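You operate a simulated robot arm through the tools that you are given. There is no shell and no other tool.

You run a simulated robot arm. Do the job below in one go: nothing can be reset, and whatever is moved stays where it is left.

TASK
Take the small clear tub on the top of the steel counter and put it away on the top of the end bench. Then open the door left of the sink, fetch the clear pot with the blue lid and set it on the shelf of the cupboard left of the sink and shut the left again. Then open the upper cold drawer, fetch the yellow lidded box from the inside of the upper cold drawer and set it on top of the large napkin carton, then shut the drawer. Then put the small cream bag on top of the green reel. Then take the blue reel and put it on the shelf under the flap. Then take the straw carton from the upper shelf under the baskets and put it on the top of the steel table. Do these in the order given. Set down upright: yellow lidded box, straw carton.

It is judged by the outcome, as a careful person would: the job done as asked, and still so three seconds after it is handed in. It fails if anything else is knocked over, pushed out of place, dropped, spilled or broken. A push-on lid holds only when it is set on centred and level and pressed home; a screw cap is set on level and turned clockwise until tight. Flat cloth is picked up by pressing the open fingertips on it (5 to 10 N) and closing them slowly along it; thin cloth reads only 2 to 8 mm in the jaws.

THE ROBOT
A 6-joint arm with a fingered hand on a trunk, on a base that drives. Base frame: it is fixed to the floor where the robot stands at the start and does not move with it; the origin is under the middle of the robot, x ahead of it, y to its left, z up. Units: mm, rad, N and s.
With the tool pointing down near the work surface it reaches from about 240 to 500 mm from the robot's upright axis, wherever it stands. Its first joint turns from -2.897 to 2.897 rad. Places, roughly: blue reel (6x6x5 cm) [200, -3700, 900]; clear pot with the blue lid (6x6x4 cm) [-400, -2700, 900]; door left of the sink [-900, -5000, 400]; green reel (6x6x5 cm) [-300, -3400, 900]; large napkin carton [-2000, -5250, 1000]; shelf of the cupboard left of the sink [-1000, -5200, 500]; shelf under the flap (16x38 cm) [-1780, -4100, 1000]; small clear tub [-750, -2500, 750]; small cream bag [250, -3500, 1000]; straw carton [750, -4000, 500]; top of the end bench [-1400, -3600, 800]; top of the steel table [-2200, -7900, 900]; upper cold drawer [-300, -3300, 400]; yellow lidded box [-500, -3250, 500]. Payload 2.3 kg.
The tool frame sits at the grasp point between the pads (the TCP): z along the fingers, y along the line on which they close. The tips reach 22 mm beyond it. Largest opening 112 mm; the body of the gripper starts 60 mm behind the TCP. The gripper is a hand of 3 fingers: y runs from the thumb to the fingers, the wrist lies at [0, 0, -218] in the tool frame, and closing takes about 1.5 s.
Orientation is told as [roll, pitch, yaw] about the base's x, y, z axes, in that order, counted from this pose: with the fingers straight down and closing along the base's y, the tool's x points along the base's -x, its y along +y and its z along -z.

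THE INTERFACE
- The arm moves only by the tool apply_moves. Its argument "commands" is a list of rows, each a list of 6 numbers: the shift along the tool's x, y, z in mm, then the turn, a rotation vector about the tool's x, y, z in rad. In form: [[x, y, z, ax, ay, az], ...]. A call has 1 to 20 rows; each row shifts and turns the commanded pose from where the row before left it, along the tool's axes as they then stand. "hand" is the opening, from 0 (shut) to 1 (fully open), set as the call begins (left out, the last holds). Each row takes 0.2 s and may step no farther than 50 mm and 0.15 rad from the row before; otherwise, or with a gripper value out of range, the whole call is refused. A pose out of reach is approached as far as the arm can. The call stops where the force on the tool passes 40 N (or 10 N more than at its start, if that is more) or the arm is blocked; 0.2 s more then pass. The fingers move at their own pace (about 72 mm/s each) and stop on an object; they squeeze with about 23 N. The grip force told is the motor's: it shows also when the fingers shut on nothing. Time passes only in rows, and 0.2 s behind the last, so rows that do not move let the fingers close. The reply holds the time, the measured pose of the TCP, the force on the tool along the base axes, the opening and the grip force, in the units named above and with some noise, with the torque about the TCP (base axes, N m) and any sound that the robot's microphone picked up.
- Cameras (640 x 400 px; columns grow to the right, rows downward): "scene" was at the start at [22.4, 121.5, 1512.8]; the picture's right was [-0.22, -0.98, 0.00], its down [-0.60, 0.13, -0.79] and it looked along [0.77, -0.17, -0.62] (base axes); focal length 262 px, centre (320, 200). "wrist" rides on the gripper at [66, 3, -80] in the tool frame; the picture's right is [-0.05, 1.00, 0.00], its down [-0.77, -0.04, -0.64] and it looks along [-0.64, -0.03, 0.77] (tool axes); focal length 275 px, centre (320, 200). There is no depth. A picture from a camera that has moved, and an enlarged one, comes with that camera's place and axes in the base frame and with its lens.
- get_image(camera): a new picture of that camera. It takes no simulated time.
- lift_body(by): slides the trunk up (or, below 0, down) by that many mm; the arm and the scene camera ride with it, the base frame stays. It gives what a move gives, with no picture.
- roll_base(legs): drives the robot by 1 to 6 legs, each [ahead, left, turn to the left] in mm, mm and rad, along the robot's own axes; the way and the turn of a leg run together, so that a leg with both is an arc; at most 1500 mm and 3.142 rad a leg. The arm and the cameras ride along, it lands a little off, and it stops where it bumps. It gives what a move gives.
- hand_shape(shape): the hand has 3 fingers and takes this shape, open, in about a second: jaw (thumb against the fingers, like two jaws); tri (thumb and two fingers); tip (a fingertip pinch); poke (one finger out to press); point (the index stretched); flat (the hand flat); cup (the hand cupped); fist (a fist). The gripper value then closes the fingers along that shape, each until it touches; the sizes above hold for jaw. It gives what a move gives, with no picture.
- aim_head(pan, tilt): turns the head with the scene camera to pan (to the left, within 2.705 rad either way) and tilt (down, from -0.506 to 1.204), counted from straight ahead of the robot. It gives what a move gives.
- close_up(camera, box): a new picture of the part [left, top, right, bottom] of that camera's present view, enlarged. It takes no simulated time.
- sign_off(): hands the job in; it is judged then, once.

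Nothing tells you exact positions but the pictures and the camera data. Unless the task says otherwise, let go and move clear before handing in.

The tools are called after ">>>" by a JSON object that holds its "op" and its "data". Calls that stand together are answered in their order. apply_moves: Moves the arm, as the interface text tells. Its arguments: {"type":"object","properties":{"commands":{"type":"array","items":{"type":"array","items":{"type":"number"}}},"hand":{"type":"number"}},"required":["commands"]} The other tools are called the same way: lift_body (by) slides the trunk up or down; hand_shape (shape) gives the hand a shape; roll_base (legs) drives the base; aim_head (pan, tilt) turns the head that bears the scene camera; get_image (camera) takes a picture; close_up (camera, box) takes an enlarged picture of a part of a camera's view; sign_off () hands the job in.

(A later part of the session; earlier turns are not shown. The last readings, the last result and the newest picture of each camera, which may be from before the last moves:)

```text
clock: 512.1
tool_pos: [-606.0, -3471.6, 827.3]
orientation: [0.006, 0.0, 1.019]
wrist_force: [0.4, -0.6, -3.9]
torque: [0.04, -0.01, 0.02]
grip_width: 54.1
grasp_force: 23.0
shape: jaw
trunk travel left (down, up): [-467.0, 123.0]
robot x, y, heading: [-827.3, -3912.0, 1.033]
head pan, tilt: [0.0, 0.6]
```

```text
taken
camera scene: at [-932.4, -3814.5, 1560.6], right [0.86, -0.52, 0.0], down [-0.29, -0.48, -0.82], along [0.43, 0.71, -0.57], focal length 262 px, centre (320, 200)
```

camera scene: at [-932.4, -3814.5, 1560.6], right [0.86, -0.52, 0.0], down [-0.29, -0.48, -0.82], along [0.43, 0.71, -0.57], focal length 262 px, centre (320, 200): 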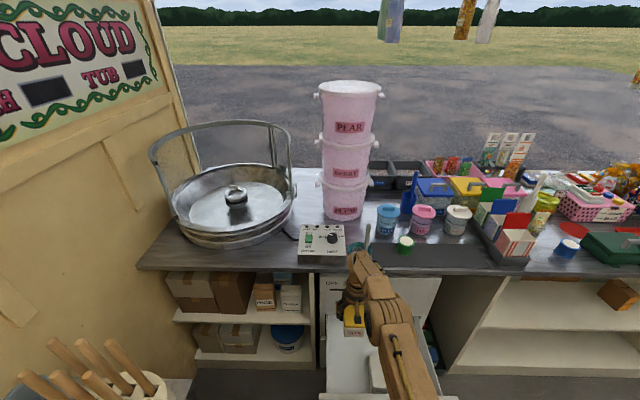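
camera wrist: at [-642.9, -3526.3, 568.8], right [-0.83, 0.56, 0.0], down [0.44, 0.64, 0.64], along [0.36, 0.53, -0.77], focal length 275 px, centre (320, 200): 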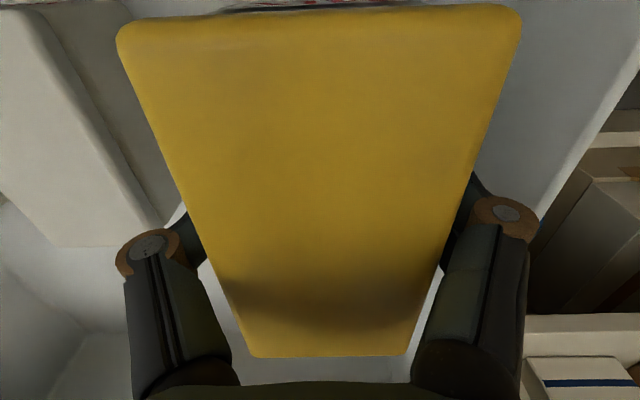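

The box is out of the drawer. I'll raise and tuck it, back away, and head for the exit toward the napkin carton behind the stall.

>>> {"op": "apply_moves", "data": {"commands": [[0, 0, -50, 0, 0, 0], [0, 0, -50, 0, 0, 0], [40, 0, -30, 0, 0, 0], [40, 0, 0, 0, 0, 0], [40, 0, 0, 0, 0, 0], [40, 0, 0, 0, 0, 0]]}}

>>> {"op": "roll_base", "data": {"legs": [[-280, 0, 0], [0, 0, -1.575], [1300, 0, 0]]}}

>>> {"op": "aim_head", "data": {"pan": 0, "tilt": 0.4}}

>>> {"op": "get_image", "data": {"camera": "scene"}}

```text
clock: 513.5
tool_pos: [-689.8, -3607.7, 960.1]
orientation: [0.005, -0.006, 1.019]
wrist_force: [0.1, 0.9, -4.0]
torque: [0.01, -0.05, 0.03]
grip_width: 54.0
grasp_force: 22.8
shape: jaw
trunk travel left (down, up): [-467.0, 123.0]
robot x, y, heading: [-824.4, -3911.1, 1.03]
head pan, tilt: [0.0, 0.6]
```

```text
clock: 525.5
tool_pos: [434.9, -4990.9, 959.2]
orientation: [0.006, -0.002, -0.572]
wrist_force: [-0.2, -0.2, -3.9]
torque: [-0.04, -0.04, 0.02]
grip_width: 53.8
grasp_force: 22.8
shape: jaw
trunk travel left (down, up): [-467.0, 123.0]
robot x, y, heading: [130.7, -4851.0, -0.562]
head pan, tilt: [0.0, 0.6]
```

```text
clock: 526.2
tool_pos: [435.0, -4990.1, 959.4]
orientation: [0.006, 0.0, -0.572]
wrist_force: [-0.3, 0.4, -2.9]
torque: [-0.04, -0.01, 0.0]
grip_width: 53.7
grasp_force: 23.6
shape: jaw
trunk travel left (down, up): [-467.0, 123.0]
robot x, y, heading: [131.3, -4850.9, -0.564]
head pan, tilt: [0.0, 0.4]
```

```text
taken
camera scene: at [234.2, -4748.6, 1578.8], right [-0.53, -0.85, 0.0], down [-0.33, 0.21, -0.92], along [0.78, -0.49, -0.39], focal length 262 px, centre (320, 200)
```

scene: 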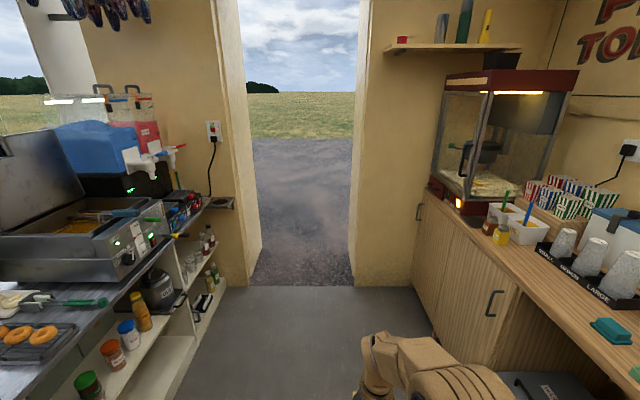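

I'm 300 mm right of the door line. Correcting left and driving out.

>>> {"op": "roll_base", "data": {"legs": [[600, 300, 0.016], [900, 0, 0]]}}

>>> {"op": "get_image", "data": {"camera": "scene"}}

```text
clock: 534.2
tool_pos: [1877.6, -5502.2, 959.2]
orientation: [0.005, -0.001, -0.552]
wrist_force: [0.4, -0.8, -3.5]
torque: [-0.02, 0.03, 0.02]
grip_width: 53.9
grasp_force: 23.1
shape: jaw
trunk travel left (down, up): [-467.0, 123.0]
robot x, y, heading: [1574.9, -5366.1, -0.538]
head pan, tilt: [0.0, 0.4]
```

```text
taken
camera scene: at [1672.9, -5264.3, 1578.9], right [-0.52, -0.86, 0.0], down [-0.33, 0.2, -0.92], along [0.79, -0.47, -0.39], focal length 262 px, centre (320, 200)
```

scene: 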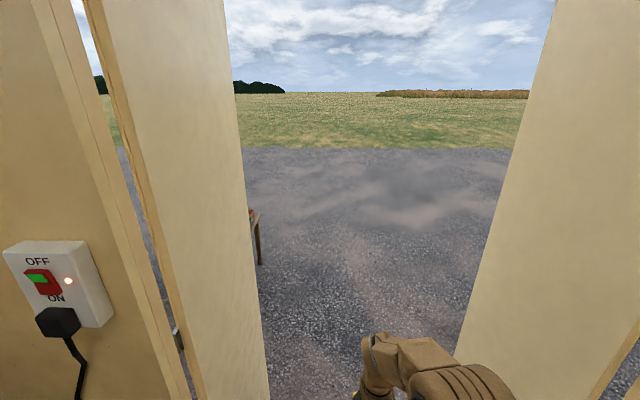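

Well centred. Driving out, then turning to look behind the stall.

>>> {"op": "roll_base", "data": {"legs": [[1300, -10, 0], [900, 0, 0], [0, -600, 0]]}}

>>> {"op": "aim_head", "data": {"pan": -2.4, "tilt": 0.3}}

>>> {"op": "get_image", "data": {"camera": "scene"}}

```text
clock: 547.9
tool_pos: [3461.6, -7091.5, 958.4]
orientation: [0.005, -0.001, -0.548]
wrist_force: [-0.1, 0.3, -3.4]
torque: [-0.03, 0.0, -0.02]
grip_width: 54.1
grasp_force: 23.3
shape: jaw
trunk travel left (down, up): [-467.0, 123.0]
robot x, y, heading: [3156.4, -6957.0, -0.539]
head pan, tilt: [0.0, 0.4]
```

```text
clock: 550.1
tool_pos: [3462.8, -7090.9, 958.9]
orientation: [0.003, -0.003, -0.548]
wrist_force: [-0.2, 0.4, -4.1]
torque: [-0.05, -0.02, -0.01]
grip_width: 53.7
grasp_force: 22.4
shape: jaw
trunk travel left (down, up): [-467.0, 123.0]
robot x, y, heading: [3158.5, -6954.0, -0.539]
head pan, tilt: [-2.4, 0.3]
```

```text
taken
camera scene: at [3085.4, -6825.2, 1588.2], right [-0.2, 0.98, 0.0], down [0.29, 0.06, -0.96], along [-0.94, -0.19, -0.3], focal length 262 px, centre (320, 200)
```

scene: 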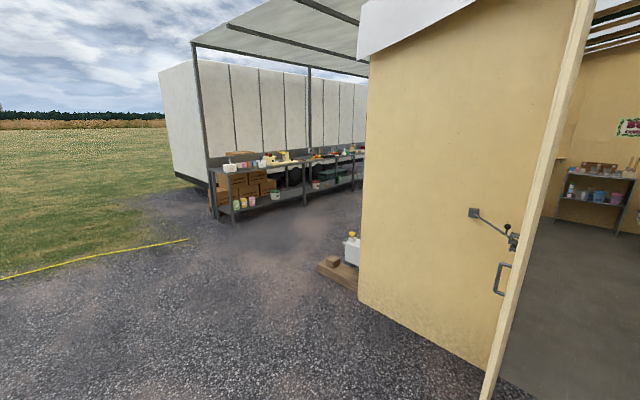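

Behind the stall there's a canopied passage with a row of steel tables. I'll drive to its mouth and look along it.

>>> {"op": "roll_base", "data": {"legs": [[-323, -978, 0], [-323, -978, 0], [0, 0, 3.12]]}}

>>> {"op": "aim_head", "data": {"pan": 0, "tilt": 0.3}}

>>> {"op": "get_image", "data": {"camera": "scene"}}

```text
clock: 567.8
tool_pos: [1300.7, -8201.8, 959.8]
orientation: [0.006, -0.002, 2.633]
wrist_force: [0.6, 0.4, -4.6]
torque: [0.03, 0.05, -0.02]
grip_width: 53.9
grasp_force: 22.4
shape: jaw
trunk travel left (down, up): [-467.0, 123.0]
robot x, y, heading: [1610.7, -8324.8, 2.644]
head pan, tilt: [-2.4, 0.3]
```

```text
clock: 570.0
tool_pos: [1300.7, -8202.2, 960.0]
orientation: [0.004, -0.002, 2.634]
wrist_force: [-0.5, 0.3, -3.3]
torque: [0.04, 0.0, -0.01]
grip_width: 53.6
grasp_force: 23.1
shape: jaw
trunk travel left (down, up): [-467.0, 123.0]
robot x, y, heading: [1609.7, -8324.3, 2.647]
head pan, tilt: [0.0, 0.3]
```

```text
taken
camera scene: at [1512.6, -8431.6, 1588.1], right [0.48, 0.88, 0.0], down [0.26, -0.14, -0.96], along [-0.84, 0.46, -0.3], focal length 262 px, centre (320, 200)
```

scene: 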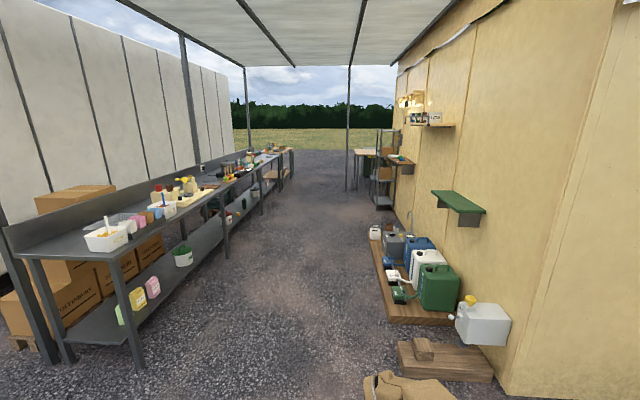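

>>> {"op": "close_up", "data": {"camera": "scene", "box": [340, 80, 480, 220]}}

>>> {"op": "close_up", "data": {"camera": "scene", "box": [0, 130, 300, 360]}}

```text
2.86 times, centred on (410, 150) of scene
camera zoom: at [1512.6, -8431.6, 1588.1], right [0.48, 0.88, 0.0], down [0.26, -0.14, -0.96], along [-0.84, 0.46, -0.3], focal length 747 px, centre (63, 343)
```

zoom: 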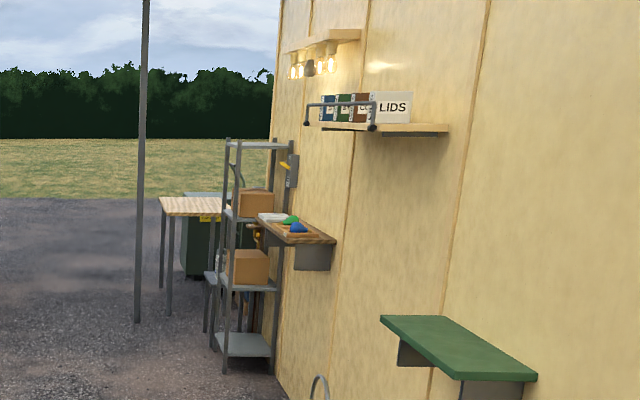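

```text
1.74 times, centred on (150, 245) of scene
camera zoom: at [1512.6, -8431.6, 1588.1], right [0.48, 0.88, 0.0], down [0.26, -0.14, -0.96], along [-0.84, 0.46, -0.3], focal length 455 px, centre (616, 122)
```

zoom: 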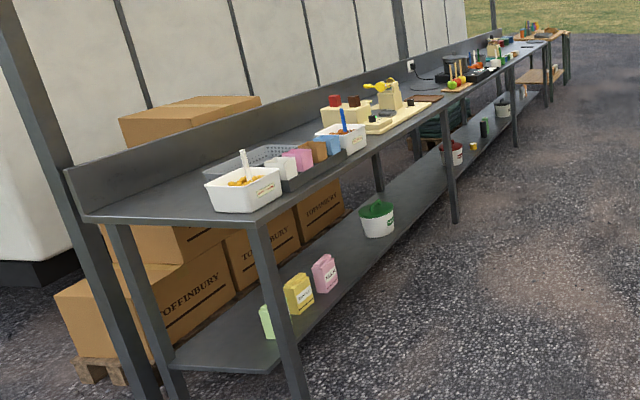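

The rack ahead on the stall's back wall holds cartons. I'll move along the passage, keeping clear of the jerrycan pallets, for a closer look.

>>> {"op": "roll_base", "data": {"legs": [[0, 0, -0.05], [200, 350, 0], [1400, 0, 0], [1400, 0, 0]]}}

>>> {"op": "aim_head", "data": {"pan": -0.6, "tilt": 0.4}}

>>> {"op": "get_image", "data": {"camera": "scene"}}

```text
clock: 586.0
tool_pos: [-1468.2, -6999.5, 960.1]
orientation: [0.006, -0.001, 2.622]
wrist_force: [-0.4, 1.1, -4.0]
torque: [0.03, 0.05, 0.02]
grip_width: 53.8
grasp_force: 22.5
shape: jaw
trunk travel left (down, up): [-467.0, 123.0]
robot x, y, heading: [-1160.5, -7122.7, 2.632]
head pan, tilt: [0.0, 0.3]
```

```text
clock: 587.0
tool_pos: [-1467.7, -6999.9, 959.0]
orientation: [0.008, -0.002, 2.623]
wrist_force: [0.0, 0.1, -4.3]
torque: [0.03, 0.0, 0.0]
grip_width: 53.8
grasp_force: 23.2
shape: jaw
trunk travel left (down, up): [-467.0, 123.0]
robot x, y, heading: [-1157.4, -7128.1, 2.629]
head pan, tilt: [-0.6, 0.4]
```

```text
taken
camera scene: at [-1218.6, -7194.4, 1578.9], right [0.9, 0.45, 0.0], down [0.17, -0.35, -0.92], along [-0.41, 0.82, -0.39], focal length 262 px, centre (320, 200)
```

scene: 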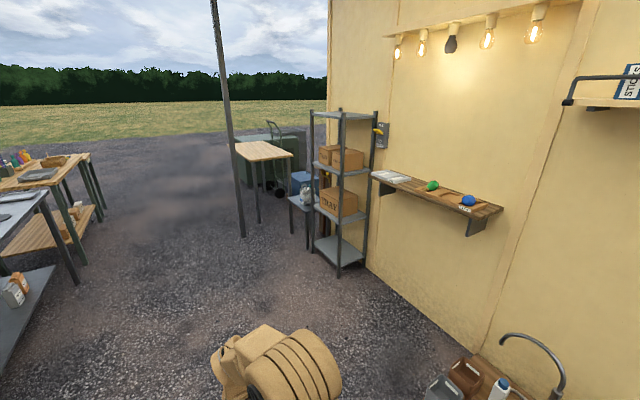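

>>> {"op": "close_up", "data": {"camera": "scene", "box": [280, 90, 420, 290]}}

>>> {"op": "close_up", "data": {"camera": "scene", "box": [360, 120, 520, 240]}}

```text
2.00 times, centred on (350, 190) of scene
camera zoom: at [-1218.6, -7194.4, 1578.9], right [0.9, 0.45, 0.0], down [0.17, -0.35, -0.92], along [-0.41, 0.82, -0.39], focal length 523 px, centre (260, 220)
```

zoom: 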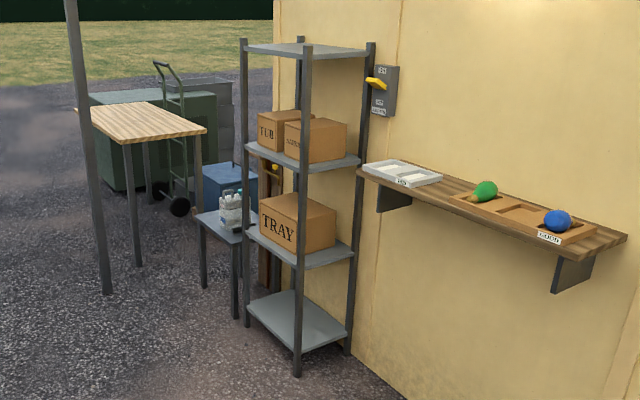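

```text
3.33 times, centred on (440, 180) of scene
camera zoom: at [-1218.6, -7194.4, 1578.9], right [0.9, 0.45, 0.0], down [0.17, -0.35, -0.92], along [-0.41, 0.82, -0.39], focal length 872 px, centre (-80, 267)
```

zoom: 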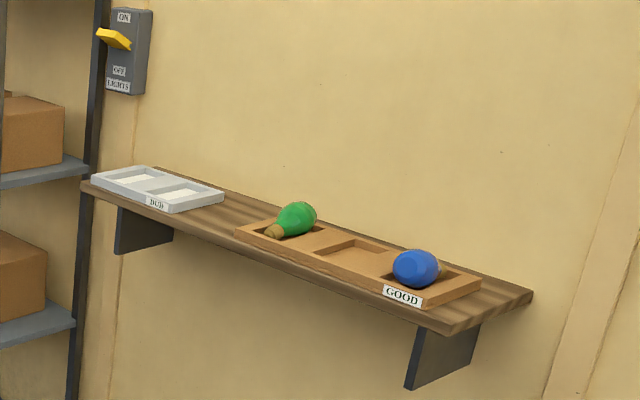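

The rack holds cartons ("TUB", another, "TRAY"); I need to read the labels. Moving nearer.

>>> {"op": "roll_base", "data": {"legs": [[1150, -350, -0.03]]}}

>>> {"op": "aim_head", "data": {"pan": -0.9, "tilt": 0.35}}

>>> {"op": "get_image", "data": {"camera": "scene"}}

```text
clock: 593.2
tool_pos: [-2328.9, -6130.7, 959.9]
orientation: [0.003, -0.001, 2.625]
wrist_force: [1.0, -0.1, -3.3]
torque: [-0.02, 0.01, 0.01]
grip_width: 53.8
grasp_force: 23.2
shape: jaw
trunk travel left (down, up): [-467.0, 123.0]
robot x, y, heading: [-2019.6, -6250.8, 2.634]
head pan, tilt: [-0.6, 0.4]
```

```text
clock: 594.0
tool_pos: [-2327.7, -6129.3, 959.4]
orientation: [0.005, -0.002, 2.626]
wrist_force: [0.0, -0.1, -4.8]
torque: [0.01, 0.02, 0.03]
grip_width: 53.6
grasp_force: 22.8
shape: jaw
trunk travel left (down, up): [-467.0, 123.0]
robot x, y, heading: [-2018.7, -6257.3, 2.631]
head pan, tilt: [-0.901, 0.351]
```

```text
taken
camera scene: at [-2051.9, -6315.2, 1583.4], right [0.99, 0.16, 0.0], down [0.06, -0.34, -0.94], along [-0.15, 0.93, -0.34], focal length 262 px, centre (320, 200)
```

scene: 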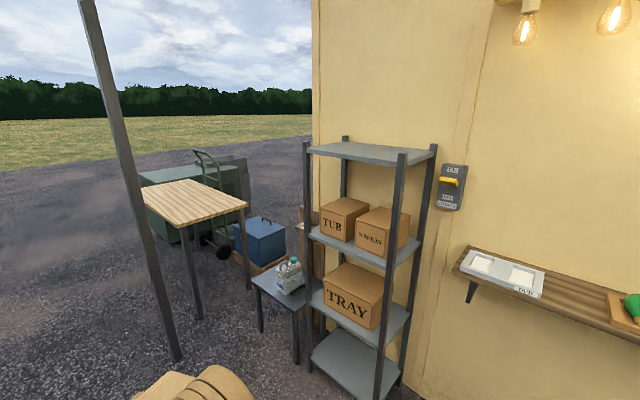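

The upper shelf's right carton reads "NAPKIN". I'll zoom for geometry.

>>> {"op": "close_up", "data": {"camera": "scene", "box": [290, 120, 460, 290]}}

>>> {"op": "close_up", "data": {"camera": "scene", "box": [120, 160, 320, 320]}}

```text
2.35 times, centred on (375, 205) of scene
camera zoom: at [-2051.9, -6315.2, 1583.4], right [0.99, 0.16, 0.0], down [0.06, -0.34, -0.94], along [-0.15, 0.93, -0.34], focal length 615 px, centre (191, 188)
```

zoom: 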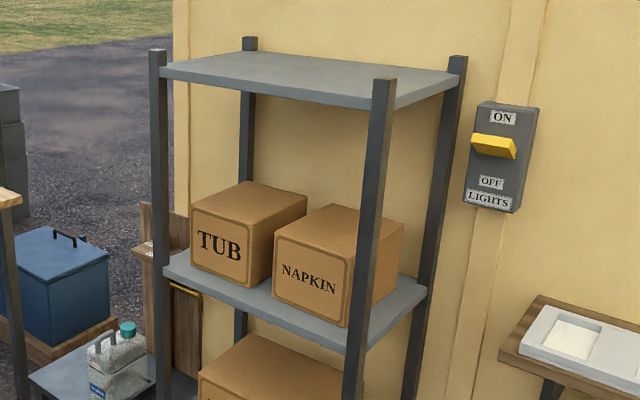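

```text
2.50 times, centred on (220, 240) of scene
camera zoom: at [-2051.9, -6315.2, 1583.4], right [0.99, 0.16, 0.0], down [0.06, -0.34, -0.94], along [-0.15, 0.93, -0.34], focal length 654 px, centre (570, 100)
```

zoom: 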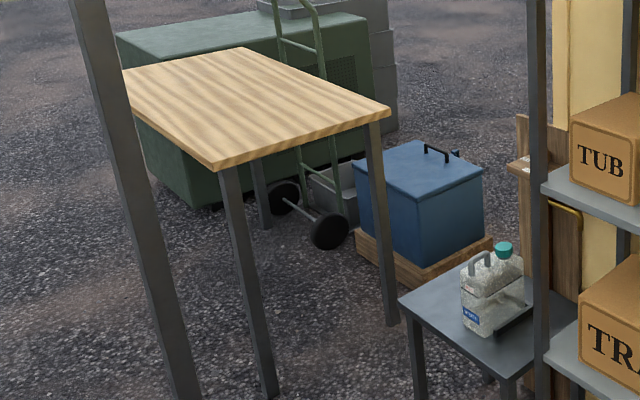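

The NAPKIN carton's top is at z≈1082 with the rack's top board only ~290 mm above it, so the box must be placed with a pitched hand, and I should re-grip it first. I'll look for a free spot on the steel tables opposite.

>>> {"op": "aim_head", "data": {"pan": 1.5, "tilt": 0.4}}

>>> {"op": "get_image", "data": {"camera": "scene"}}

```text
clock: 596.2
tool_pos: [-2328.3, -6129.4, 958.6]
orientation: [0.005, -0.002, 2.626]
wrist_force: [0.2, 0.0, -3.9]
torque: [0.02, 0.02, 0.03]
grip_width: 54.1
grasp_force: 22.7
shape: jaw
trunk travel left (down, up): [-467.0, 123.0]
robot x, y, heading: [-2017.2, -6254.9, 2.636]
head pan, tilt: [1.499, 0.4]
```

```text
taken
camera scene: at [-2087.3, -6484.6, 1578.9], right [-0.84, 0.55, 0.0], down [0.21, 0.33, -0.92], along [-0.5, -0.77, -0.39], focal length 262 px, centre (320, 200)
```

scene: 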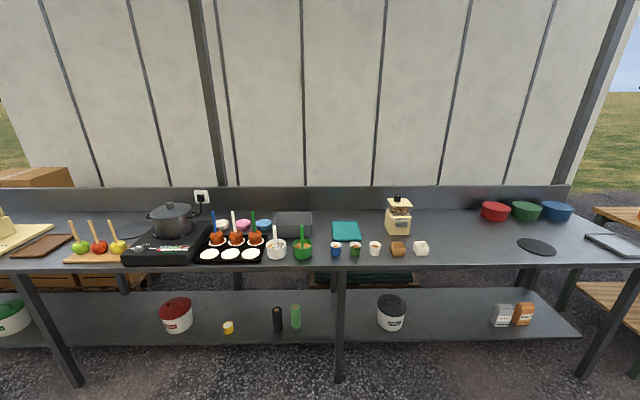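

The long steel table has free space to the right. I'll go there, set the box down, and re-grip it with a pitched hand.

>>> {"op": "roll_base", "data": {"legs": [[0, 0, 1.527], [500, -790, 0]]}}

>>> {"op": "aim_head", "data": {"pan": 0, "tilt": 0.6}}

>>> {"op": "get_image", "data": {"camera": "scene"}}

```text
clock: 604.9
tool_pos: [-3097.7, -6571.6, 959.7]
orientation: [0.004, -0.002, -2.121]
wrist_force: [0.4, -0.1, -3.9]
torque: [0.01, 0.02, -0.01]
grip_width: 53.9
grasp_force: 23.0
shape: jaw
trunk travel left (down, up): [-467.0, 123.0]
robot x, y, heading: [-2966.3, -6262.6, -2.107]
head pan, tilt: [1.499, 0.4]
```

```text
clock: 606.5
tool_pos: [-3097.5, -6572.9, 957.8]
orientation: [0.003, -0.001, -2.12]
wrist_force: [1.0, 0.2, -3.3]
torque: [0.01, 0.02, -0.03]
grip_width: 53.8
grasp_force: 23.1
shape: jaw
trunk travel left (down, up): [-467.0, 123.0]
robot x, y, heading: [-2963.3, -6268.4, -2.113]
head pan, tilt: [0.0, 0.6]
```

```text
taken
camera scene: at [-2858.3, -6364.1, 1560.7], right [-0.86, 0.51, 0.0], down [0.29, 0.49, -0.82], along [-0.42, -0.71, -0.57], focal length 262 px, centre (320, 200)
```

scene: 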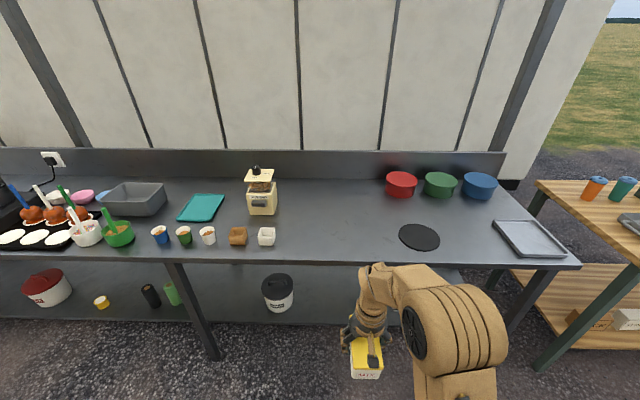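

>>> {"op": "close_up", "data": {"camera": "scene", "box": [180, 170, 440, 370]}}

>>> {"op": "get_image", "data": {"camera": "wrist"}}

```text
2.00 times, centred on (310, 270) of scene
camera zoom: at [-2858.3, -6364.1, 1560.7], right [-0.86, 0.51, 0.0], down [0.29, 0.49, -0.82], along [-0.42, -0.71, -0.57], focal length 523 px, centre (340, 60)
```

zoom: 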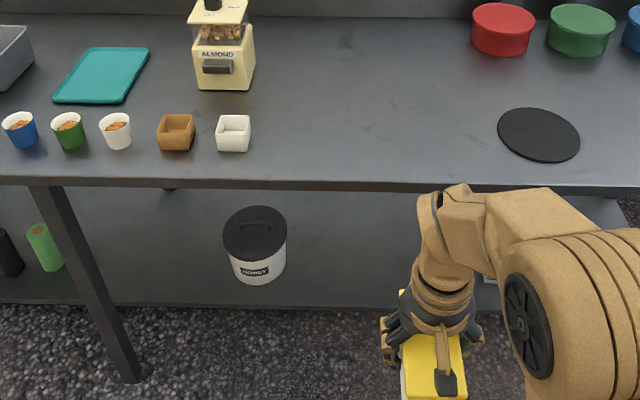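

```text
taken
camera wrist: at [-3060.1, -6516.7, 1040.0], right [0.83, -0.56, 0.0], down [-0.43, -0.64, 0.64], along [-0.35, -0.53, -0.77], focal length 275 px, centre (320, 200)
```

wrist: 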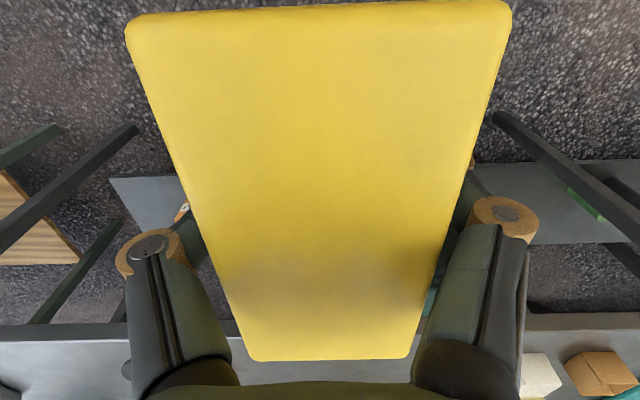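

The table top is at z≈800. I'll move in and set the box on the free area.

>>> {"op": "roll_base", "data": {"legs": [[383, 97, 0]]}}

>>> {"op": "apply_moves", "data": {"commands": [[-40, 0, 0, 0, 0, 0], [-40, 0, 0, 0, 0, 0], [-40, 0, 0, 0, 0, 0], [0, 0, 30, 0, 0, 0], [0, 0, 30, 0, 0, 0], [0, 0, 0, 0, 0, 0]]}}

>>> {"op": "get_image", "data": {"camera": "scene"}}

```text
clock: 609.0
tool_pos: [-3210.2, -6955.0, 959.8]
orientation: [0.003, -0.002, -2.116]
wrist_force: [0.1, -0.7, -3.7]
torque: [-0.01, 0.01, 0.01]
grip_width: 53.6
grasp_force: 22.1
shape: jaw
trunk travel left (down, up): [-467.0, 123.0]
robot x, y, heading: [-3072.8, -6648.6, -2.104]
head pan, tilt: [0.0, 0.6]
```

```text
clock: 610.4
tool_pos: [-3269.1, -7055.5, 898.6]
orientation: [0.005, -0.001, -2.117]
wrist_force: [0.5, -0.1, -4.3]
torque: [-0.01, -0.01, 0.0]
grip_width: 53.6
grasp_force: 22.6
shape: jaw
trunk travel left (down, up): [-467.0, 123.0]
robot x, y, heading: [-3076.8, -6646.4, -2.107]
head pan, tilt: [0.0, 0.6]
```

```text
taken
camera scene: at [-2971.0, -6745.2, 1560.7], right [-0.86, 0.51, 0.0], down [0.29, 0.49, -0.82], along [-0.42, -0.71, -0.57], focal length 262 px, centre (320, 200)
```

scene: 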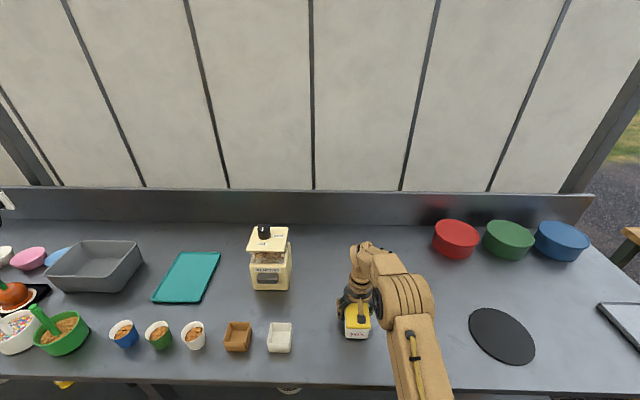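

>>> {"op": "apply_moves", "data": {"commands": [[0, 0, 15, 0, 0, 0], [0, 0, 10, 0, 0, 0], [0, 0, 6, 0, 0, 0], [0, 0, 6, 0, 0, 0], [0, 0, 5, 0, 0, 0]]}}

>>> {"op": "close_up", "data": {"camera": "scene", "box": [300, 240, 440, 380]}}

```text
clock: 611.0
tool_pos: [-3270.5, -7055.4, 884.6]
orientation: [0.007, -0.018, -2.117]
wrist_force: [3.4, 4.6, 30.8]
torque: [0.1, 0.11, 0.0]
grip_width: 54.3
grasp_force: 22.8
shape: jaw
trunk travel left (down, up): [-467.0, 123.0]
robot x, y, heading: [-3079.6, -6650.1, -2.108]
head pan, tilt: [0.0, 0.6]
stopped in row 2: the force on the tool passed its limit at 49 N (the readings are from after the stop); the commanded pose is now the measured one
```

```text
2.86 times, centred on (370, 310) of scene
camera zoom: at [-2967.9, -6738.8, 1561.3], right [-0.86, 0.51, 0.0], down [0.29, 0.48, -0.83], along [-0.42, -0.71, -0.56], focal length 747 px, centre (177, -114)
```

zoom: 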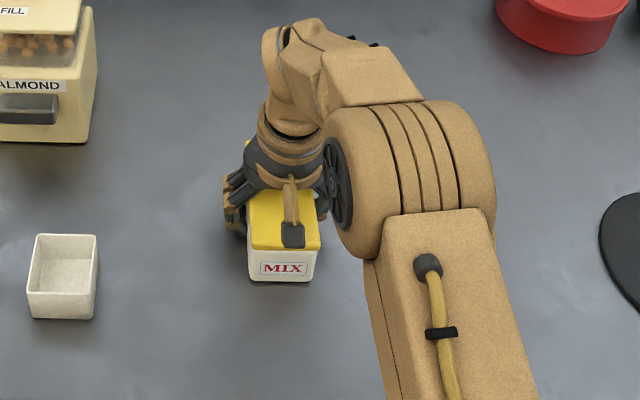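

It has touched down (table ≈ z 853). Easing off and releasing.

>>> {"op": "apply_moves", "data": {"commands": [[0, 0, -1.5, 0, 0.016, 0], [0, 0, 0, 0, 0, 0]]}}

>>> {"op": "apply_moves", "data": {"commands": [[0, 0, 0, 0, 0, 0], [0, 0, 0, 0, 0, 0], [0, 0, 0, 0, 0, 0], [0, 0, 0, 0, 0, 0], [0, 0, -20, 0, 0, 0], [0, 0, -40, 0, 0, 0], [0, 0, -40, 0, 0, 0], [0, 0, -40, 0, 0, 0]], "hand": 0.8}}

>>> {"op": "get_image", "data": {"camera": "wrist"}}

```text
clock: 611.6
tool_pos: [-3270.2, -7054.2, 883.5]
orientation: [0.006, -0.004, -2.118]
wrist_force: [4.0, 2.0, 39.6]
torque: [-0.16, 0.16, 0.12]
grip_width: 53.9
grasp_force: 22.9
shape: jaw
trunk travel left (down, up): [-467.0, 123.0]
robot x, y, heading: [-3075.3, -6646.9, -2.104]
head pan, tilt: [0.0, 0.6]
```

```text
clock: 613.4
tool_pos: [-3272.2, -7056.8, 1023.3]
orientation: [0.007, 0.005, -2.115]
wrist_force: [0.3, 0.4, 0.1]
torque: [-0.02, -0.03, -0.02]
grip_width: 89.2
grasp_force: 0.0
shape: jaw
trunk travel left (down, up): [-467.0, 123.0]
robot x, y, heading: [-3076.3, -6652.8, -2.108]
head pan, tilt: [0.0, 0.6]
```

```text
taken
camera wrist: at [-3235.7, -7000.7, 1105.4], right [0.83, -0.56, 0.01], down [-0.44, -0.64, 0.63], along [-0.35, -0.53, -0.78], focal length 275 px, centre (320, 200)
```

wrist: 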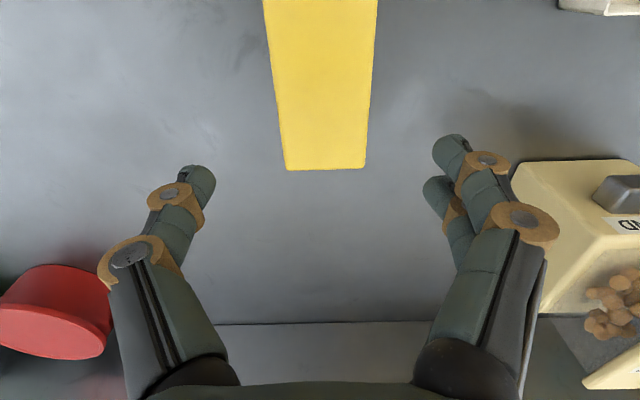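

The box stands on the table. Now I'll pitch the hand to about 55° and come down around it again.

>>> {"op": "apply_moves", "data": {"commands": [[0, 0, 0, 0, -0.15, 0], [0, 0, 0, 0, -0.15, 0], [0, 0, 0, 0, -0.15, 0], [0, 0, 0, 0, -0.15, 0], [0, 0, 0, 0, -0.15, 0], [0, 0, 0, 0, -0.15, 0], [0, 0, 0, 0, -0.05, 0], [0, 0, 0, 0, 0, 0], [32.5, 0, 23.3, 0, 0, 0], [32.5, 0, 23.3, 0, 0, 0], [0, 0, 0, 0, 0, 0]]}}

>>> {"op": "get_image", "data": {"camera": "wrist"}}

>>> {"op": "get_image", "data": {"camera": "scene"}}

```text
clock: 615.8
tool_pos: [-3277.3, -7043.4, 946.0]
orientation: [-0.068, -0.789, -2.118]
wrist_force: [-0.7, 0.0, -0.5]
torque: [-0.02, 0.0, 0.0]
grip_width: 89.5
grasp_force: 0.0
shape: jaw
out of reach, approached as far as the arm can: row 5, 6, 10
trunk travel left (down, up): [-467.0, 123.0]
robot x, y, heading: [-3074.9, -6644.7, -2.108]
head pan, tilt: [0.0, 0.6]
```

```text
taken
camera wrist: at [-3215.6, -6958.9, 955.6], right [0.81, -0.59, -0.01], down [-0.04, -0.08, 1.0], along [-0.58, -0.81, -0.09], focal length 275 px, centre (320, 200)
```

wrist: 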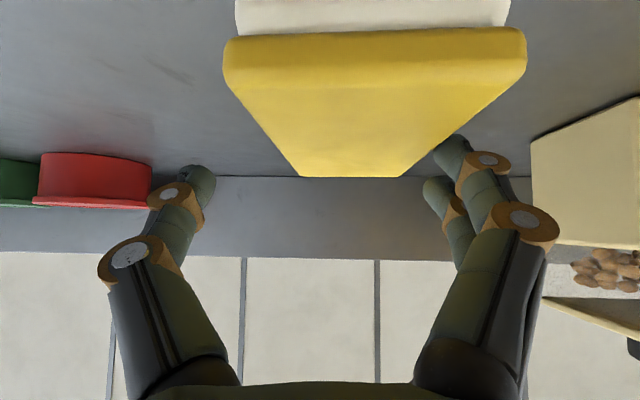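

```text
taken
camera scene: at [-2971.1, -6744.8, 1560.7], right [-0.86, 0.51, 0.0], down [0.29, 0.49, -0.83], along [-0.42, -0.71, -0.56], focal length 262 px, centre (320, 200)
```

scene: 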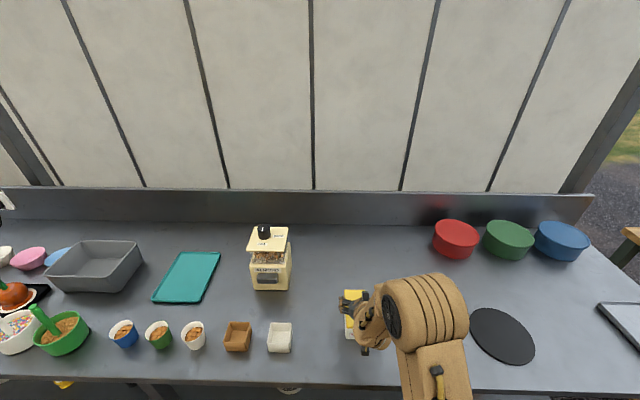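

The arm is too cramped here. I'll raise slightly, roll back 130 mm, and re-extend so the pitch is reachable.

>>> {"op": "lift_body", "data": {"by": 60}}

>>> {"op": "roll_base", "data": {"legs": [[-130, 0, 0]]}}

>>> {"op": "apply_moves", "data": {"commands": [[-17.5, 0, 24.4, 0, 0, 0], [-17.5, 0, 24.4, 0, 0, 0], [-17.5, 0, 24.4, 0, 0, 0], [0, 0, 0, 0, 0, 0]]}}

>>> {"op": "get_image", "data": {"camera": "wrist"}}

```text
clock: 616.8
tool_pos: [-3276.8, -7043.7, 1005.5]
orientation: [-0.069, -0.789, -2.114]
wrist_force: [-0.2, -0.9, 0.0]
torque: [-0.02, 0.0, -0.02]
grip_width: 89.6
grasp_force: 0.0
shape: jaw
trunk travel left (down, up): [-527.0, 63.0]
robot x, y, heading: [-3077.7, -6650.5, -2.111]
head pan, tilt: [0.0, 0.6]
```

```text
clock: 618.0
tool_pos: [-3213.5, -6931.8, 1005.0]
orientation: [-0.068, -0.79, -2.12]
wrist_force: [0.5, 1.0, 0.2]
torque: [0.01, -0.04, 0.01]
grip_width: 89.7
grasp_force: 0.1
shape: jaw
trunk travel left (down, up): [-527.0, 63.0]
robot x, y, heading: [-3012.1, -6538.5, -2.116]
head pan, tilt: [0.0, 0.6]
```

```text
clock: 619.0
tool_pos: [-3262.5, -7005.2, 993.1]
orientation: [-0.067, -0.789, -2.123]
wrist_force: [-0.3, 1.0, -0.1]
torque: [0.02, -0.03, 0.0]
grip_width: 89.5
grasp_force: 0.0
shape: jaw
trunk travel left (down, up): [-527.0, 63.0]
robot x, y, heading: [-3004.2, -6539.3, -2.113]
head pan, tilt: [0.0, 0.6]
```

```text
taken
camera wrist: at [-3202.0, -6920.6, 1003.1], right [0.81, -0.59, -0.01], down [-0.04, -0.08, 1.0], along [-0.59, -0.8, -0.09], focal length 275 px, centre (320, 200)
```

wrist: 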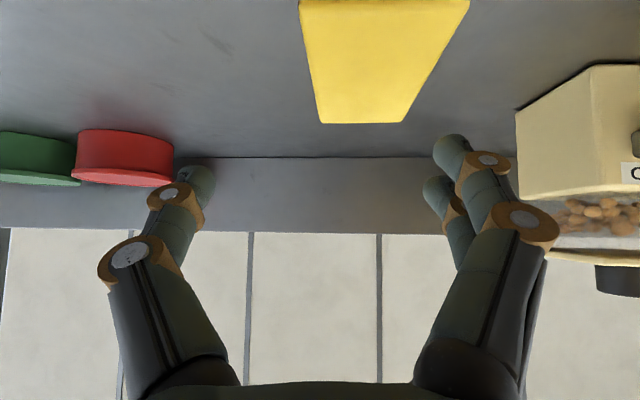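

Now correcting the small tilt, finishing the pitch, and centring on the box.

>>> {"op": "apply_moves", "data": {"commands": [[0, 10, 0, -0.068, 0, 0], [0, 9, 0, 0, -0.08, 0], [0, 0, 0, 0, -0.08, 0], [-27, 0, 37.8, 0, 0, 0], [0, 0, 0, 0, 0, 0]]}}

>>> {"op": "get_image", "data": {"camera": "wrist"}}

```text
clock: 620.2
tool_pos: [-3259.4, -7076.1, 1005.2]
orientation: [0.0, -0.951, -2.122]
wrist_force: [0.2, 0.1, 1.2]
torque: [-0.01, -0.02, 0.0]
grip_width: 89.9
grasp_force: 0.1
shape: jaw
out of reach, approached as far as the arm can: row 2, 3
trunk travel left (down, up): [-527.0, 63.0]
robot x, y, heading: [-3010.7, -6537.3, -2.109]
head pan, tilt: [0.0, 0.6]
```

```text
taken
camera wrist: at [-3201.1, -6989.9, 998.6], right [0.84, -0.54, 0.04], down [0.01, 0.08, 1.0], along [-0.55, -0.84, 0.07], focal length 275 px, centre (320, 200)
```

wrist: 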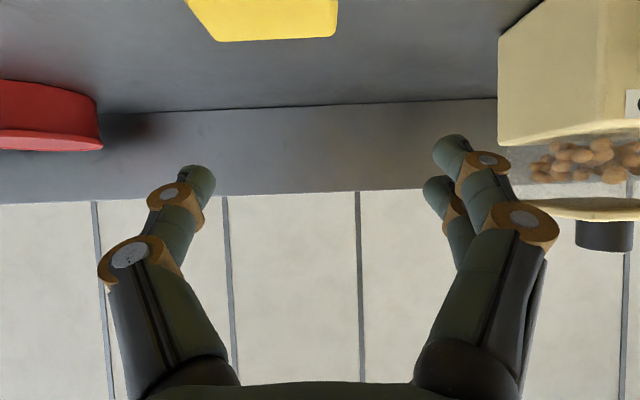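

>>> {"op": "apply_moves", "data": {"commands": [[7, -20, -9.8, 0, 0, 0], [24, 0, 17.3, 0, 0, 0], [24, 0, 17.3, 0, 0, 0], [16, 0, 11.6, 0, 0, 0], [0, 0, 0, 0, 0, 0]]}}

>>> {"op": "get_image", "data": {"camera": "wrist"}}

>>> {"op": "get_image", "data": {"camera": "scene"}}

```text
clock: 621.4
tool_pos: [-3262.7, -7078.7, 929.5]
orientation: [-0.005, -0.946, -2.12]
wrist_force: [-1.0, -0.5, 1.2]
torque: [0.01, 0.03, 0.0]
grip_width: 89.7
grasp_force: 0.2
shape: jaw
out of reach, approached as far as the arm can: row 2, 3, 4
trunk travel left (down, up): [-527.0, 63.0]
robot x, y, heading: [-3012.8, -6540.5, -2.113]
head pan, tilt: [0.0, 0.6]
```

```text
taken
camera wrist: at [-3204.0, -6991.5, 923.7], right [0.84, -0.55, 0.04], down [0.01, 0.07, 1.0], along [-0.55, -0.83, 0.06], focal length 275 px, centre (320, 200)
```

wrist: 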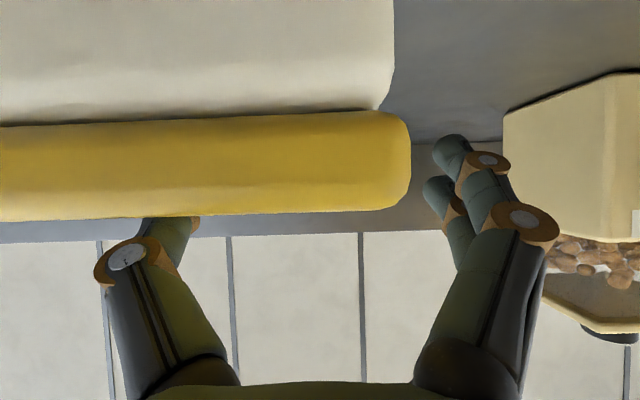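

```text
taken
camera scene: at [-2906.2, -6635.5, 1620.7], right [-0.86, 0.51, 0.0], down [0.29, 0.48, -0.83], along [-0.42, -0.71, -0.56], focal length 262 px, centre (320, 200)
```

scene: 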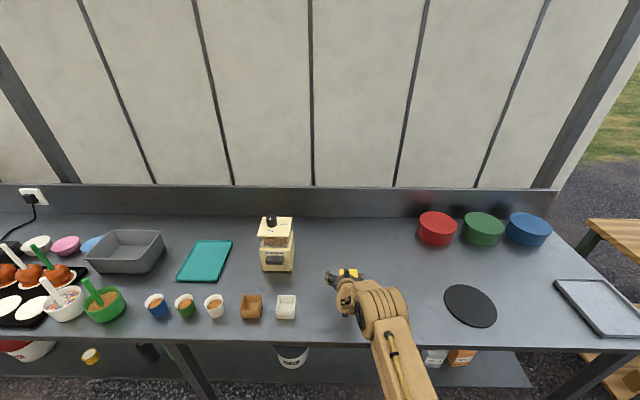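

The low pose is at the arm's limit and drifted sideways. I'll lift the arm, re-centre over the box, and then do the descent with the trunk.

>>> {"op": "apply_moves", "data": {"commands": [[-30, 0, -21.5, 0, 0, 0], [-30, 0, -21.5, 0, 0, 0], [-30, 0, -21.5, 0, 0, 0], [0, 0, 0, 0, 0, 0]]}}

>>> {"op": "lift_body", "data": {"by": -60}}

>>> {"op": "get_image", "data": {"camera": "wrist"}}

```text
clock: 622.4
tool_pos: [-3258.4, -7080.7, 1040.3]
orientation: [0.002, -0.95, -2.121]
wrist_force: [0.9, 0.1, -0.2]
torque: [0.03, 0.0, -0.01]
grip_width: 89.5
grasp_force: 0.0
shape: jaw
trunk travel left (down, up): [-527.0, 63.0]
robot x, y, heading: [-3009.2, -6540.9, -2.115]
head pan, tilt: [0.0, 0.6]
```

```text
clock: 623.4
tool_pos: [-3259.4, -7080.6, 980.8]
orientation: [0.003, -0.95, -2.12]
wrist_force: [-0.4, -0.4, 0.1]
torque: [0.02, 0.0, -0.01]
grip_width: 89.4
grasp_force: 0.1
shape: jaw
trunk travel left (down, up): [-467.0, 123.0]
robot x, y, heading: [-3013.9, -6538.6, -2.112]
head pan, tilt: [0.0, 0.6]
```

```text
taken
camera wrist: at [-3201.5, -6993.1, 973.5], right [0.84, -0.54, 0.04], down [0.0, 0.08, 1.0], along [-0.55, -0.84, 0.07], focal length 275 px, centre (320, 200)
```

wrist: 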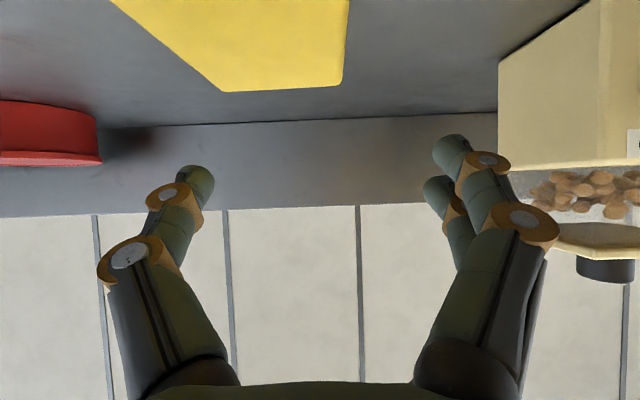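

>>> {"op": "apply_moves", "data": {"commands": [[4, -10, -5.7, 0, 0, 0], [4, -10, -5.7, 0, 0, 0], [0, 0, 0, 0, 0, 0]]}}

>>> {"op": "lift_body", "data": {"by": -55}}

>>> {"op": "get_image", "data": {"camera": "wrist"}}

```text
clock: 624.2
tool_pos: [-3268.4, -7057.9, 980.0]
orientation: [0.0, -0.95, -2.12]
wrist_force: [-1.4, -0.7, 0.5]
torque: [0.0, -0.01, 0.02]
grip_width: 89.5
grasp_force: 0.0
shape: jaw
trunk travel left (down, up): [-467.0, 123.0]
robot x, y, heading: [-3008.1, -6537.4, -2.11]
head pan, tilt: [0.0, 0.6]
```

```text
clock: 625.2
tool_pos: [-3269.7, -7057.9, 925.8]
orientation: [0.0, -0.95, -2.12]
wrist_force: [-0.4, -0.3, -1.0]
torque: [-0.01, 0.0, -0.02]
grip_width: 89.7
grasp_force: 0.0
shape: jaw
trunk travel left (down, up): [-412.0, 178.0]
robot x, y, heading: [-3009.4, -6537.4, -2.108]
head pan, tilt: [0.0, 0.6]
```

```text
taken
camera wrist: at [-3212.0, -6971.2, 918.6], right [0.84, -0.54, 0.04], down [0.0, 0.08, 1.0], along [-0.55, -0.84, 0.07], focal length 275 px, centre (320, 200)
```

wrist: 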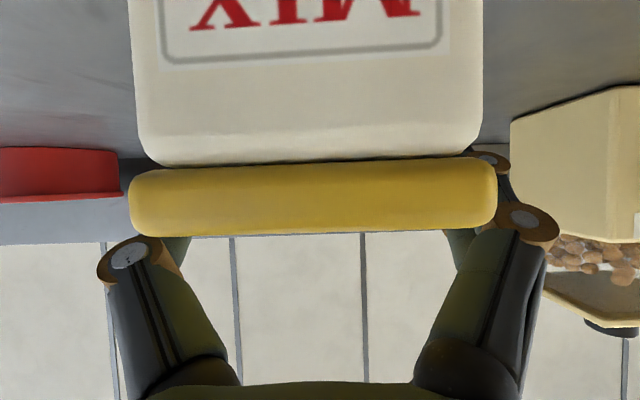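

Centred on the box. Lowering the rest and gripping.

>>> {"op": "lift_body", "data": {"by": -38}}

>>> {"op": "apply_moves", "data": {"commands": [[0, 0, 0, 0, 0, 0], [0, 0, 0, 0, 0, 0], [0, 0, 0, 0, 0, 0], [0, 0, 0, 0, 0, 0], [0, 0, 0, 0, 0, 0], [0, 0, 0, 0, 0, 0]], "hand": 0.3}}

>>> {"op": "get_image", "data": {"camera": "wrist"}}

```text
clock: 625.8
tool_pos: [-3268.7, -7060.7, 907.5]
orientation: [0.011, -0.975, -2.135]
wrist_force: [7.6, 2.3, 17.9]
torque: [0.48, -0.82, -0.01]
grip_width: 89.6
grasp_force: 0.0
shape: jaw
trunk travel left (down, up): [-385.0, 205.0]
robot x, y, heading: [-3007.7, -6538.1, -2.11]
head pan, tilt: [0.0, 0.6]
stopped: the force on the tool passed its limit at 52 N (the readings are from after the stop); the commanded pose is now the measured one
```

```text
clock: 627.2
tool_pos: [-3268.0, -7060.8, 908.2]
orientation: [0.008, -0.973, -2.13]
wrist_force: [6.9, -5.8, 30.3]
torque: [1.05, -1.02, -0.68]
grip_width: 54.3
grasp_force: 23.2
shape: jaw
trunk travel left (down, up): [-385.0, 205.0]
robot x, y, heading: [-3010.8, -6541.8, -2.109]
head pan, tilt: [0.0, 0.6]
```

```text
taken
camera wrist: at [-3210.6, -6973.3, 898.2], right [0.84, -0.55, 0.04], down [0.01, 0.1, 0.99], along [-0.55, -0.83, 0.09], focal length 275 px, centre (320, 200)
```

wrist: 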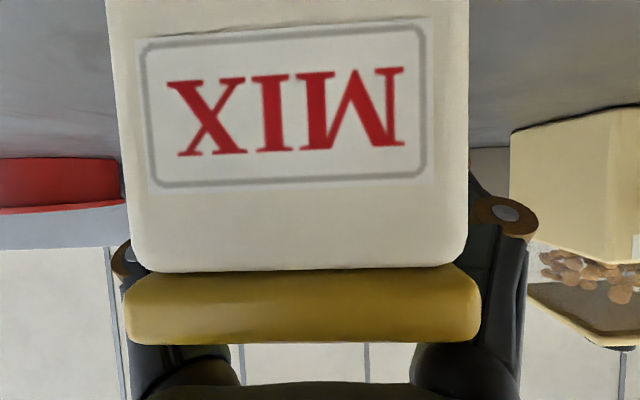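

The palm met the lid before I was low enough. I'll open, rise, reduce the pitch to about 0.72 and shift back slightly so the palm clears the lid.

>>> {"op": "apply_moves", "data": {"commands": [[0, 0, 0, 0, 0, 0], [0, 0, 0, 0, 0, 0], [0, 0, 0, 0, 0, 0], [0, 0, 0, 0, 0, 0]], "hand": 0.8}}

>>> {"op": "lift_body", "data": {"by": 75}}

>>> {"op": "apply_moves", "data": {"commands": [[0, 0, 0, 0, 0.13, 0], [0, 0, 0, 0, 0.12, 0], [0, 0, 0, -0.008, 0, 0.012], [9, 0, -7.9, 0, 0, 0], [0, 0, 0, 0, 0, 0]]}}

>>> {"op": "get_image", "data": {"camera": "wrist"}}

>>> {"op": "close_up", "data": {"camera": "scene", "box": [270, 220, 430, 340]}}

```text
clock: 628.2
tool_pos: [-3269.5, -7060.0, 906.4]
orientation: [0.008, -0.971, -2.131]
wrist_force: [6.7, -5.4, 29.1]
torque: [0.98, -1.27, -0.43]
grip_width: 89.5
grasp_force: 0.0
shape: jaw
trunk travel left (down, up): [-385.0, 205.0]
robot x, y, heading: [-3007.0, -6538.6, -2.106]
head pan, tilt: [0.0, 0.6]
```

```text
clock: 629.3
tool_pos: [-3270.7, -7062.4, 979.7]
orientation: [0.01, -0.965, -2.133]
wrist_force: [0.3, 0.2, 0.3]
torque: [0.0, 0.02, 0.02]
grip_width: 89.4
grasp_force: 0.1
shape: jaw
trunk travel left (down, up): [-460.0, 130.0]
robot x, y, heading: [-3012.6, -6539.6, -2.111]
head pan, tilt: [0.0, 0.6]
```

```text
clock: 630.5
tool_pos: [-3285.6, -7043.8, 981.1]
orientation: [-0.079, -0.847, -2.138]
wrist_force: [0.6, 0.1, 0.0]
torque: [-0.01, 0.01, -0.01]
grip_width: 89.2
grasp_force: 0.2
shape: jaw
out of reach, approached as far as the arm can: row 1, 2, 3
trunk travel left (down, up): [-460.0, 130.0]
robot x, y, heading: [-3010.7, -6542.1, -2.108]
head pan, tilt: [0.0, 0.6]
```

```text
taken
camera wrist: at [-3220.6, -6961.8, 985.0], right [0.79, -0.61, -0.02], down [-0.01, -0.04, 1.0], along [-0.61, -0.79, -0.03], focal length 275 px, centre (320, 200)
```

wrist: 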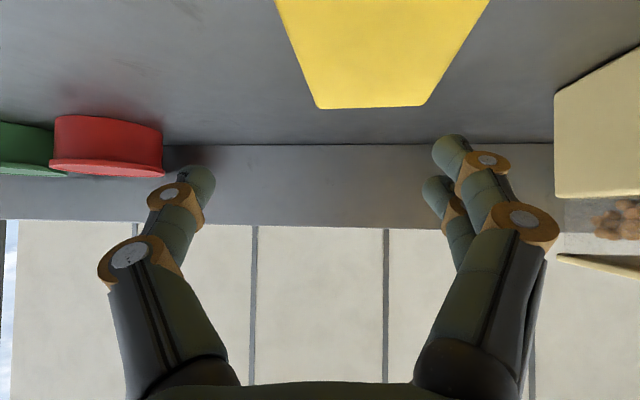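

```text
3.33 times, centred on (350, 280) of scene
camera zoom: at [-2906.1, -6636.2, 1553.3], right [-0.86, 0.51, 0.0], down [0.29, 0.48, -0.82], along [-0.42, -0.71, -0.57], focal length 872 px, centre (220, -67)
```

zoom: 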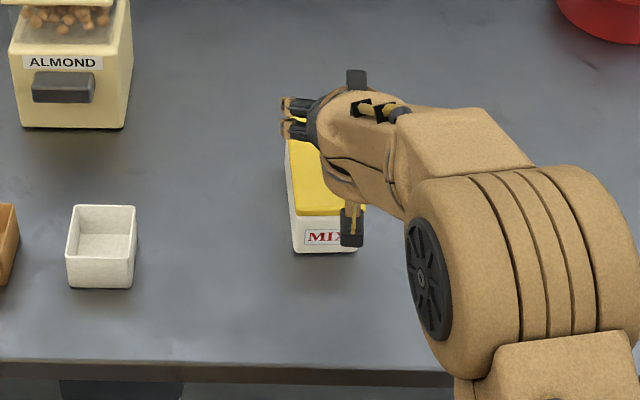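

That pitch isn't reachable straight ahead; earlier it worked with the target ~95 mm left of my axis. I'll shift the base right and retry.

>>> {"op": "roll_base", "data": {"legs": [[0, -80, 0]]}}

>>> {"op": "apply_moves", "data": {"commands": [[0, 40, 0, -0.079, 0, 0], [0, 40, 0, 0, 0, 0], [0, 0, 0, 0, 0.127, 0], [0, 0, 0, 0, 0, 0]]}}

>>> {"op": "get_image", "data": {"camera": "wrist"}}

```text
clock: 631.6
tool_pos: [-3355.2, -7001.3, 980.0]
orientation: [-0.079, -0.849, -2.139]
wrist_force: [0.3, 0.0, -0.2]
torque: [0.02, 0.0, 0.01]
grip_width: 89.5
grasp_force: 0.0
shape: jaw
trunk travel left (down, up): [-460.0, 130.0]
robot x, y, heading: [-3085.8, -6495.9, -2.109]
head pan, tilt: [0.0, 0.6]
```

```text
clock: 632.6
tool_pos: [-3294.1, -7046.3, 978.9]
orientation: [-0.017, -0.782, -2.14]
wrist_force: [0.4, 0.7, 0.1]
torque: [0.06, 0.02, -0.02]
grip_width: 89.2
grasp_force: 0.1
shape: jaw
out of reach, approached as far as the arm can: row 3
trunk travel left (down, up): [-460.0, 130.0]
robot x, y, heading: [-3078.9, -6499.9, -2.11]
head pan, tilt: [0.0, 0.6]
```

```text
taken
camera wrist: at [-3233.6, -6962.4, 989.2], right [0.82, -0.58, 0.02], down [-0.07, -0.07, 0.99], along [-0.57, -0.81, -0.1], focal length 275 px, centre (320, 200)
```

wrist: 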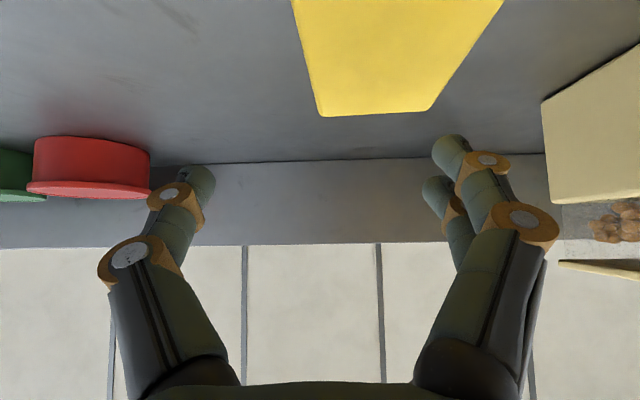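

>>> {"op": "apply_moves", "data": {"commands": [[8, 13, -8, 0, 0, 0], [8, 13, -8, 0, 0, 0.014], [0, 0, 0, -0.015, 0, 0], [0, 0, 0, 0, 0, 0]]}}

>>> {"op": "lift_body", "data": {"by": -55}}

>>> {"op": "get_image", "data": {"camera": "wrist"}}

```text
clock: 633.6
tool_pos: [-3260.0, -7042.2, 979.4]
orientation: [0.011, -0.784, -2.16]
wrist_force: [-0.1, 0.5, -0.2]
torque: [-0.02, 0.0, -0.01]
grip_width: 89.6
grasp_force: 0.2
shape: jaw
trunk travel left (down, up): [-460.0, 130.0]
robot x, y, heading: [-3079.0, -6494.0, -2.11]
head pan, tilt: [0.0, 0.6]
```

```text
clock: 634.5
tool_pos: [-3260.1, -7042.1, 924.2]
orientation: [0.011, -0.781, -2.161]
wrist_force: [-0.2, -0.7, -1.0]
torque: [0.0, 0.01, -0.01]
grip_width: 89.5
grasp_force: 0.1
shape: jaw
trunk travel left (down, up): [-405.0, 185.0]
robot x, y, heading: [-3080.8, -6498.1, -2.108]
head pan, tilt: [0.0, 0.6]
```

```text
taken
camera wrist: at [-3200.0, -6957.1, 935.6], right [0.82, -0.58, 0.04], down [-0.09, -0.06, 0.99], along [-0.57, -0.81, -0.1], focal length 275 px, centre (320, 200)
```

wrist: 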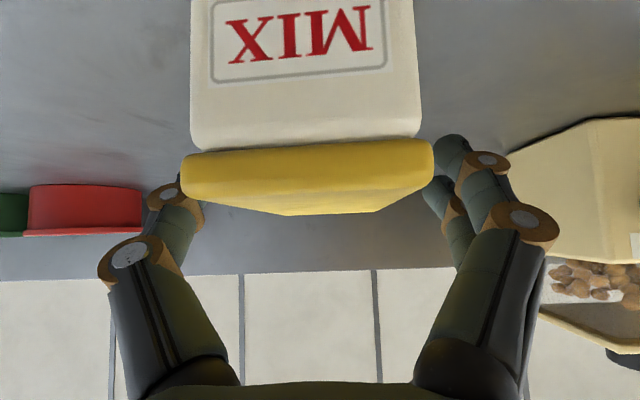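

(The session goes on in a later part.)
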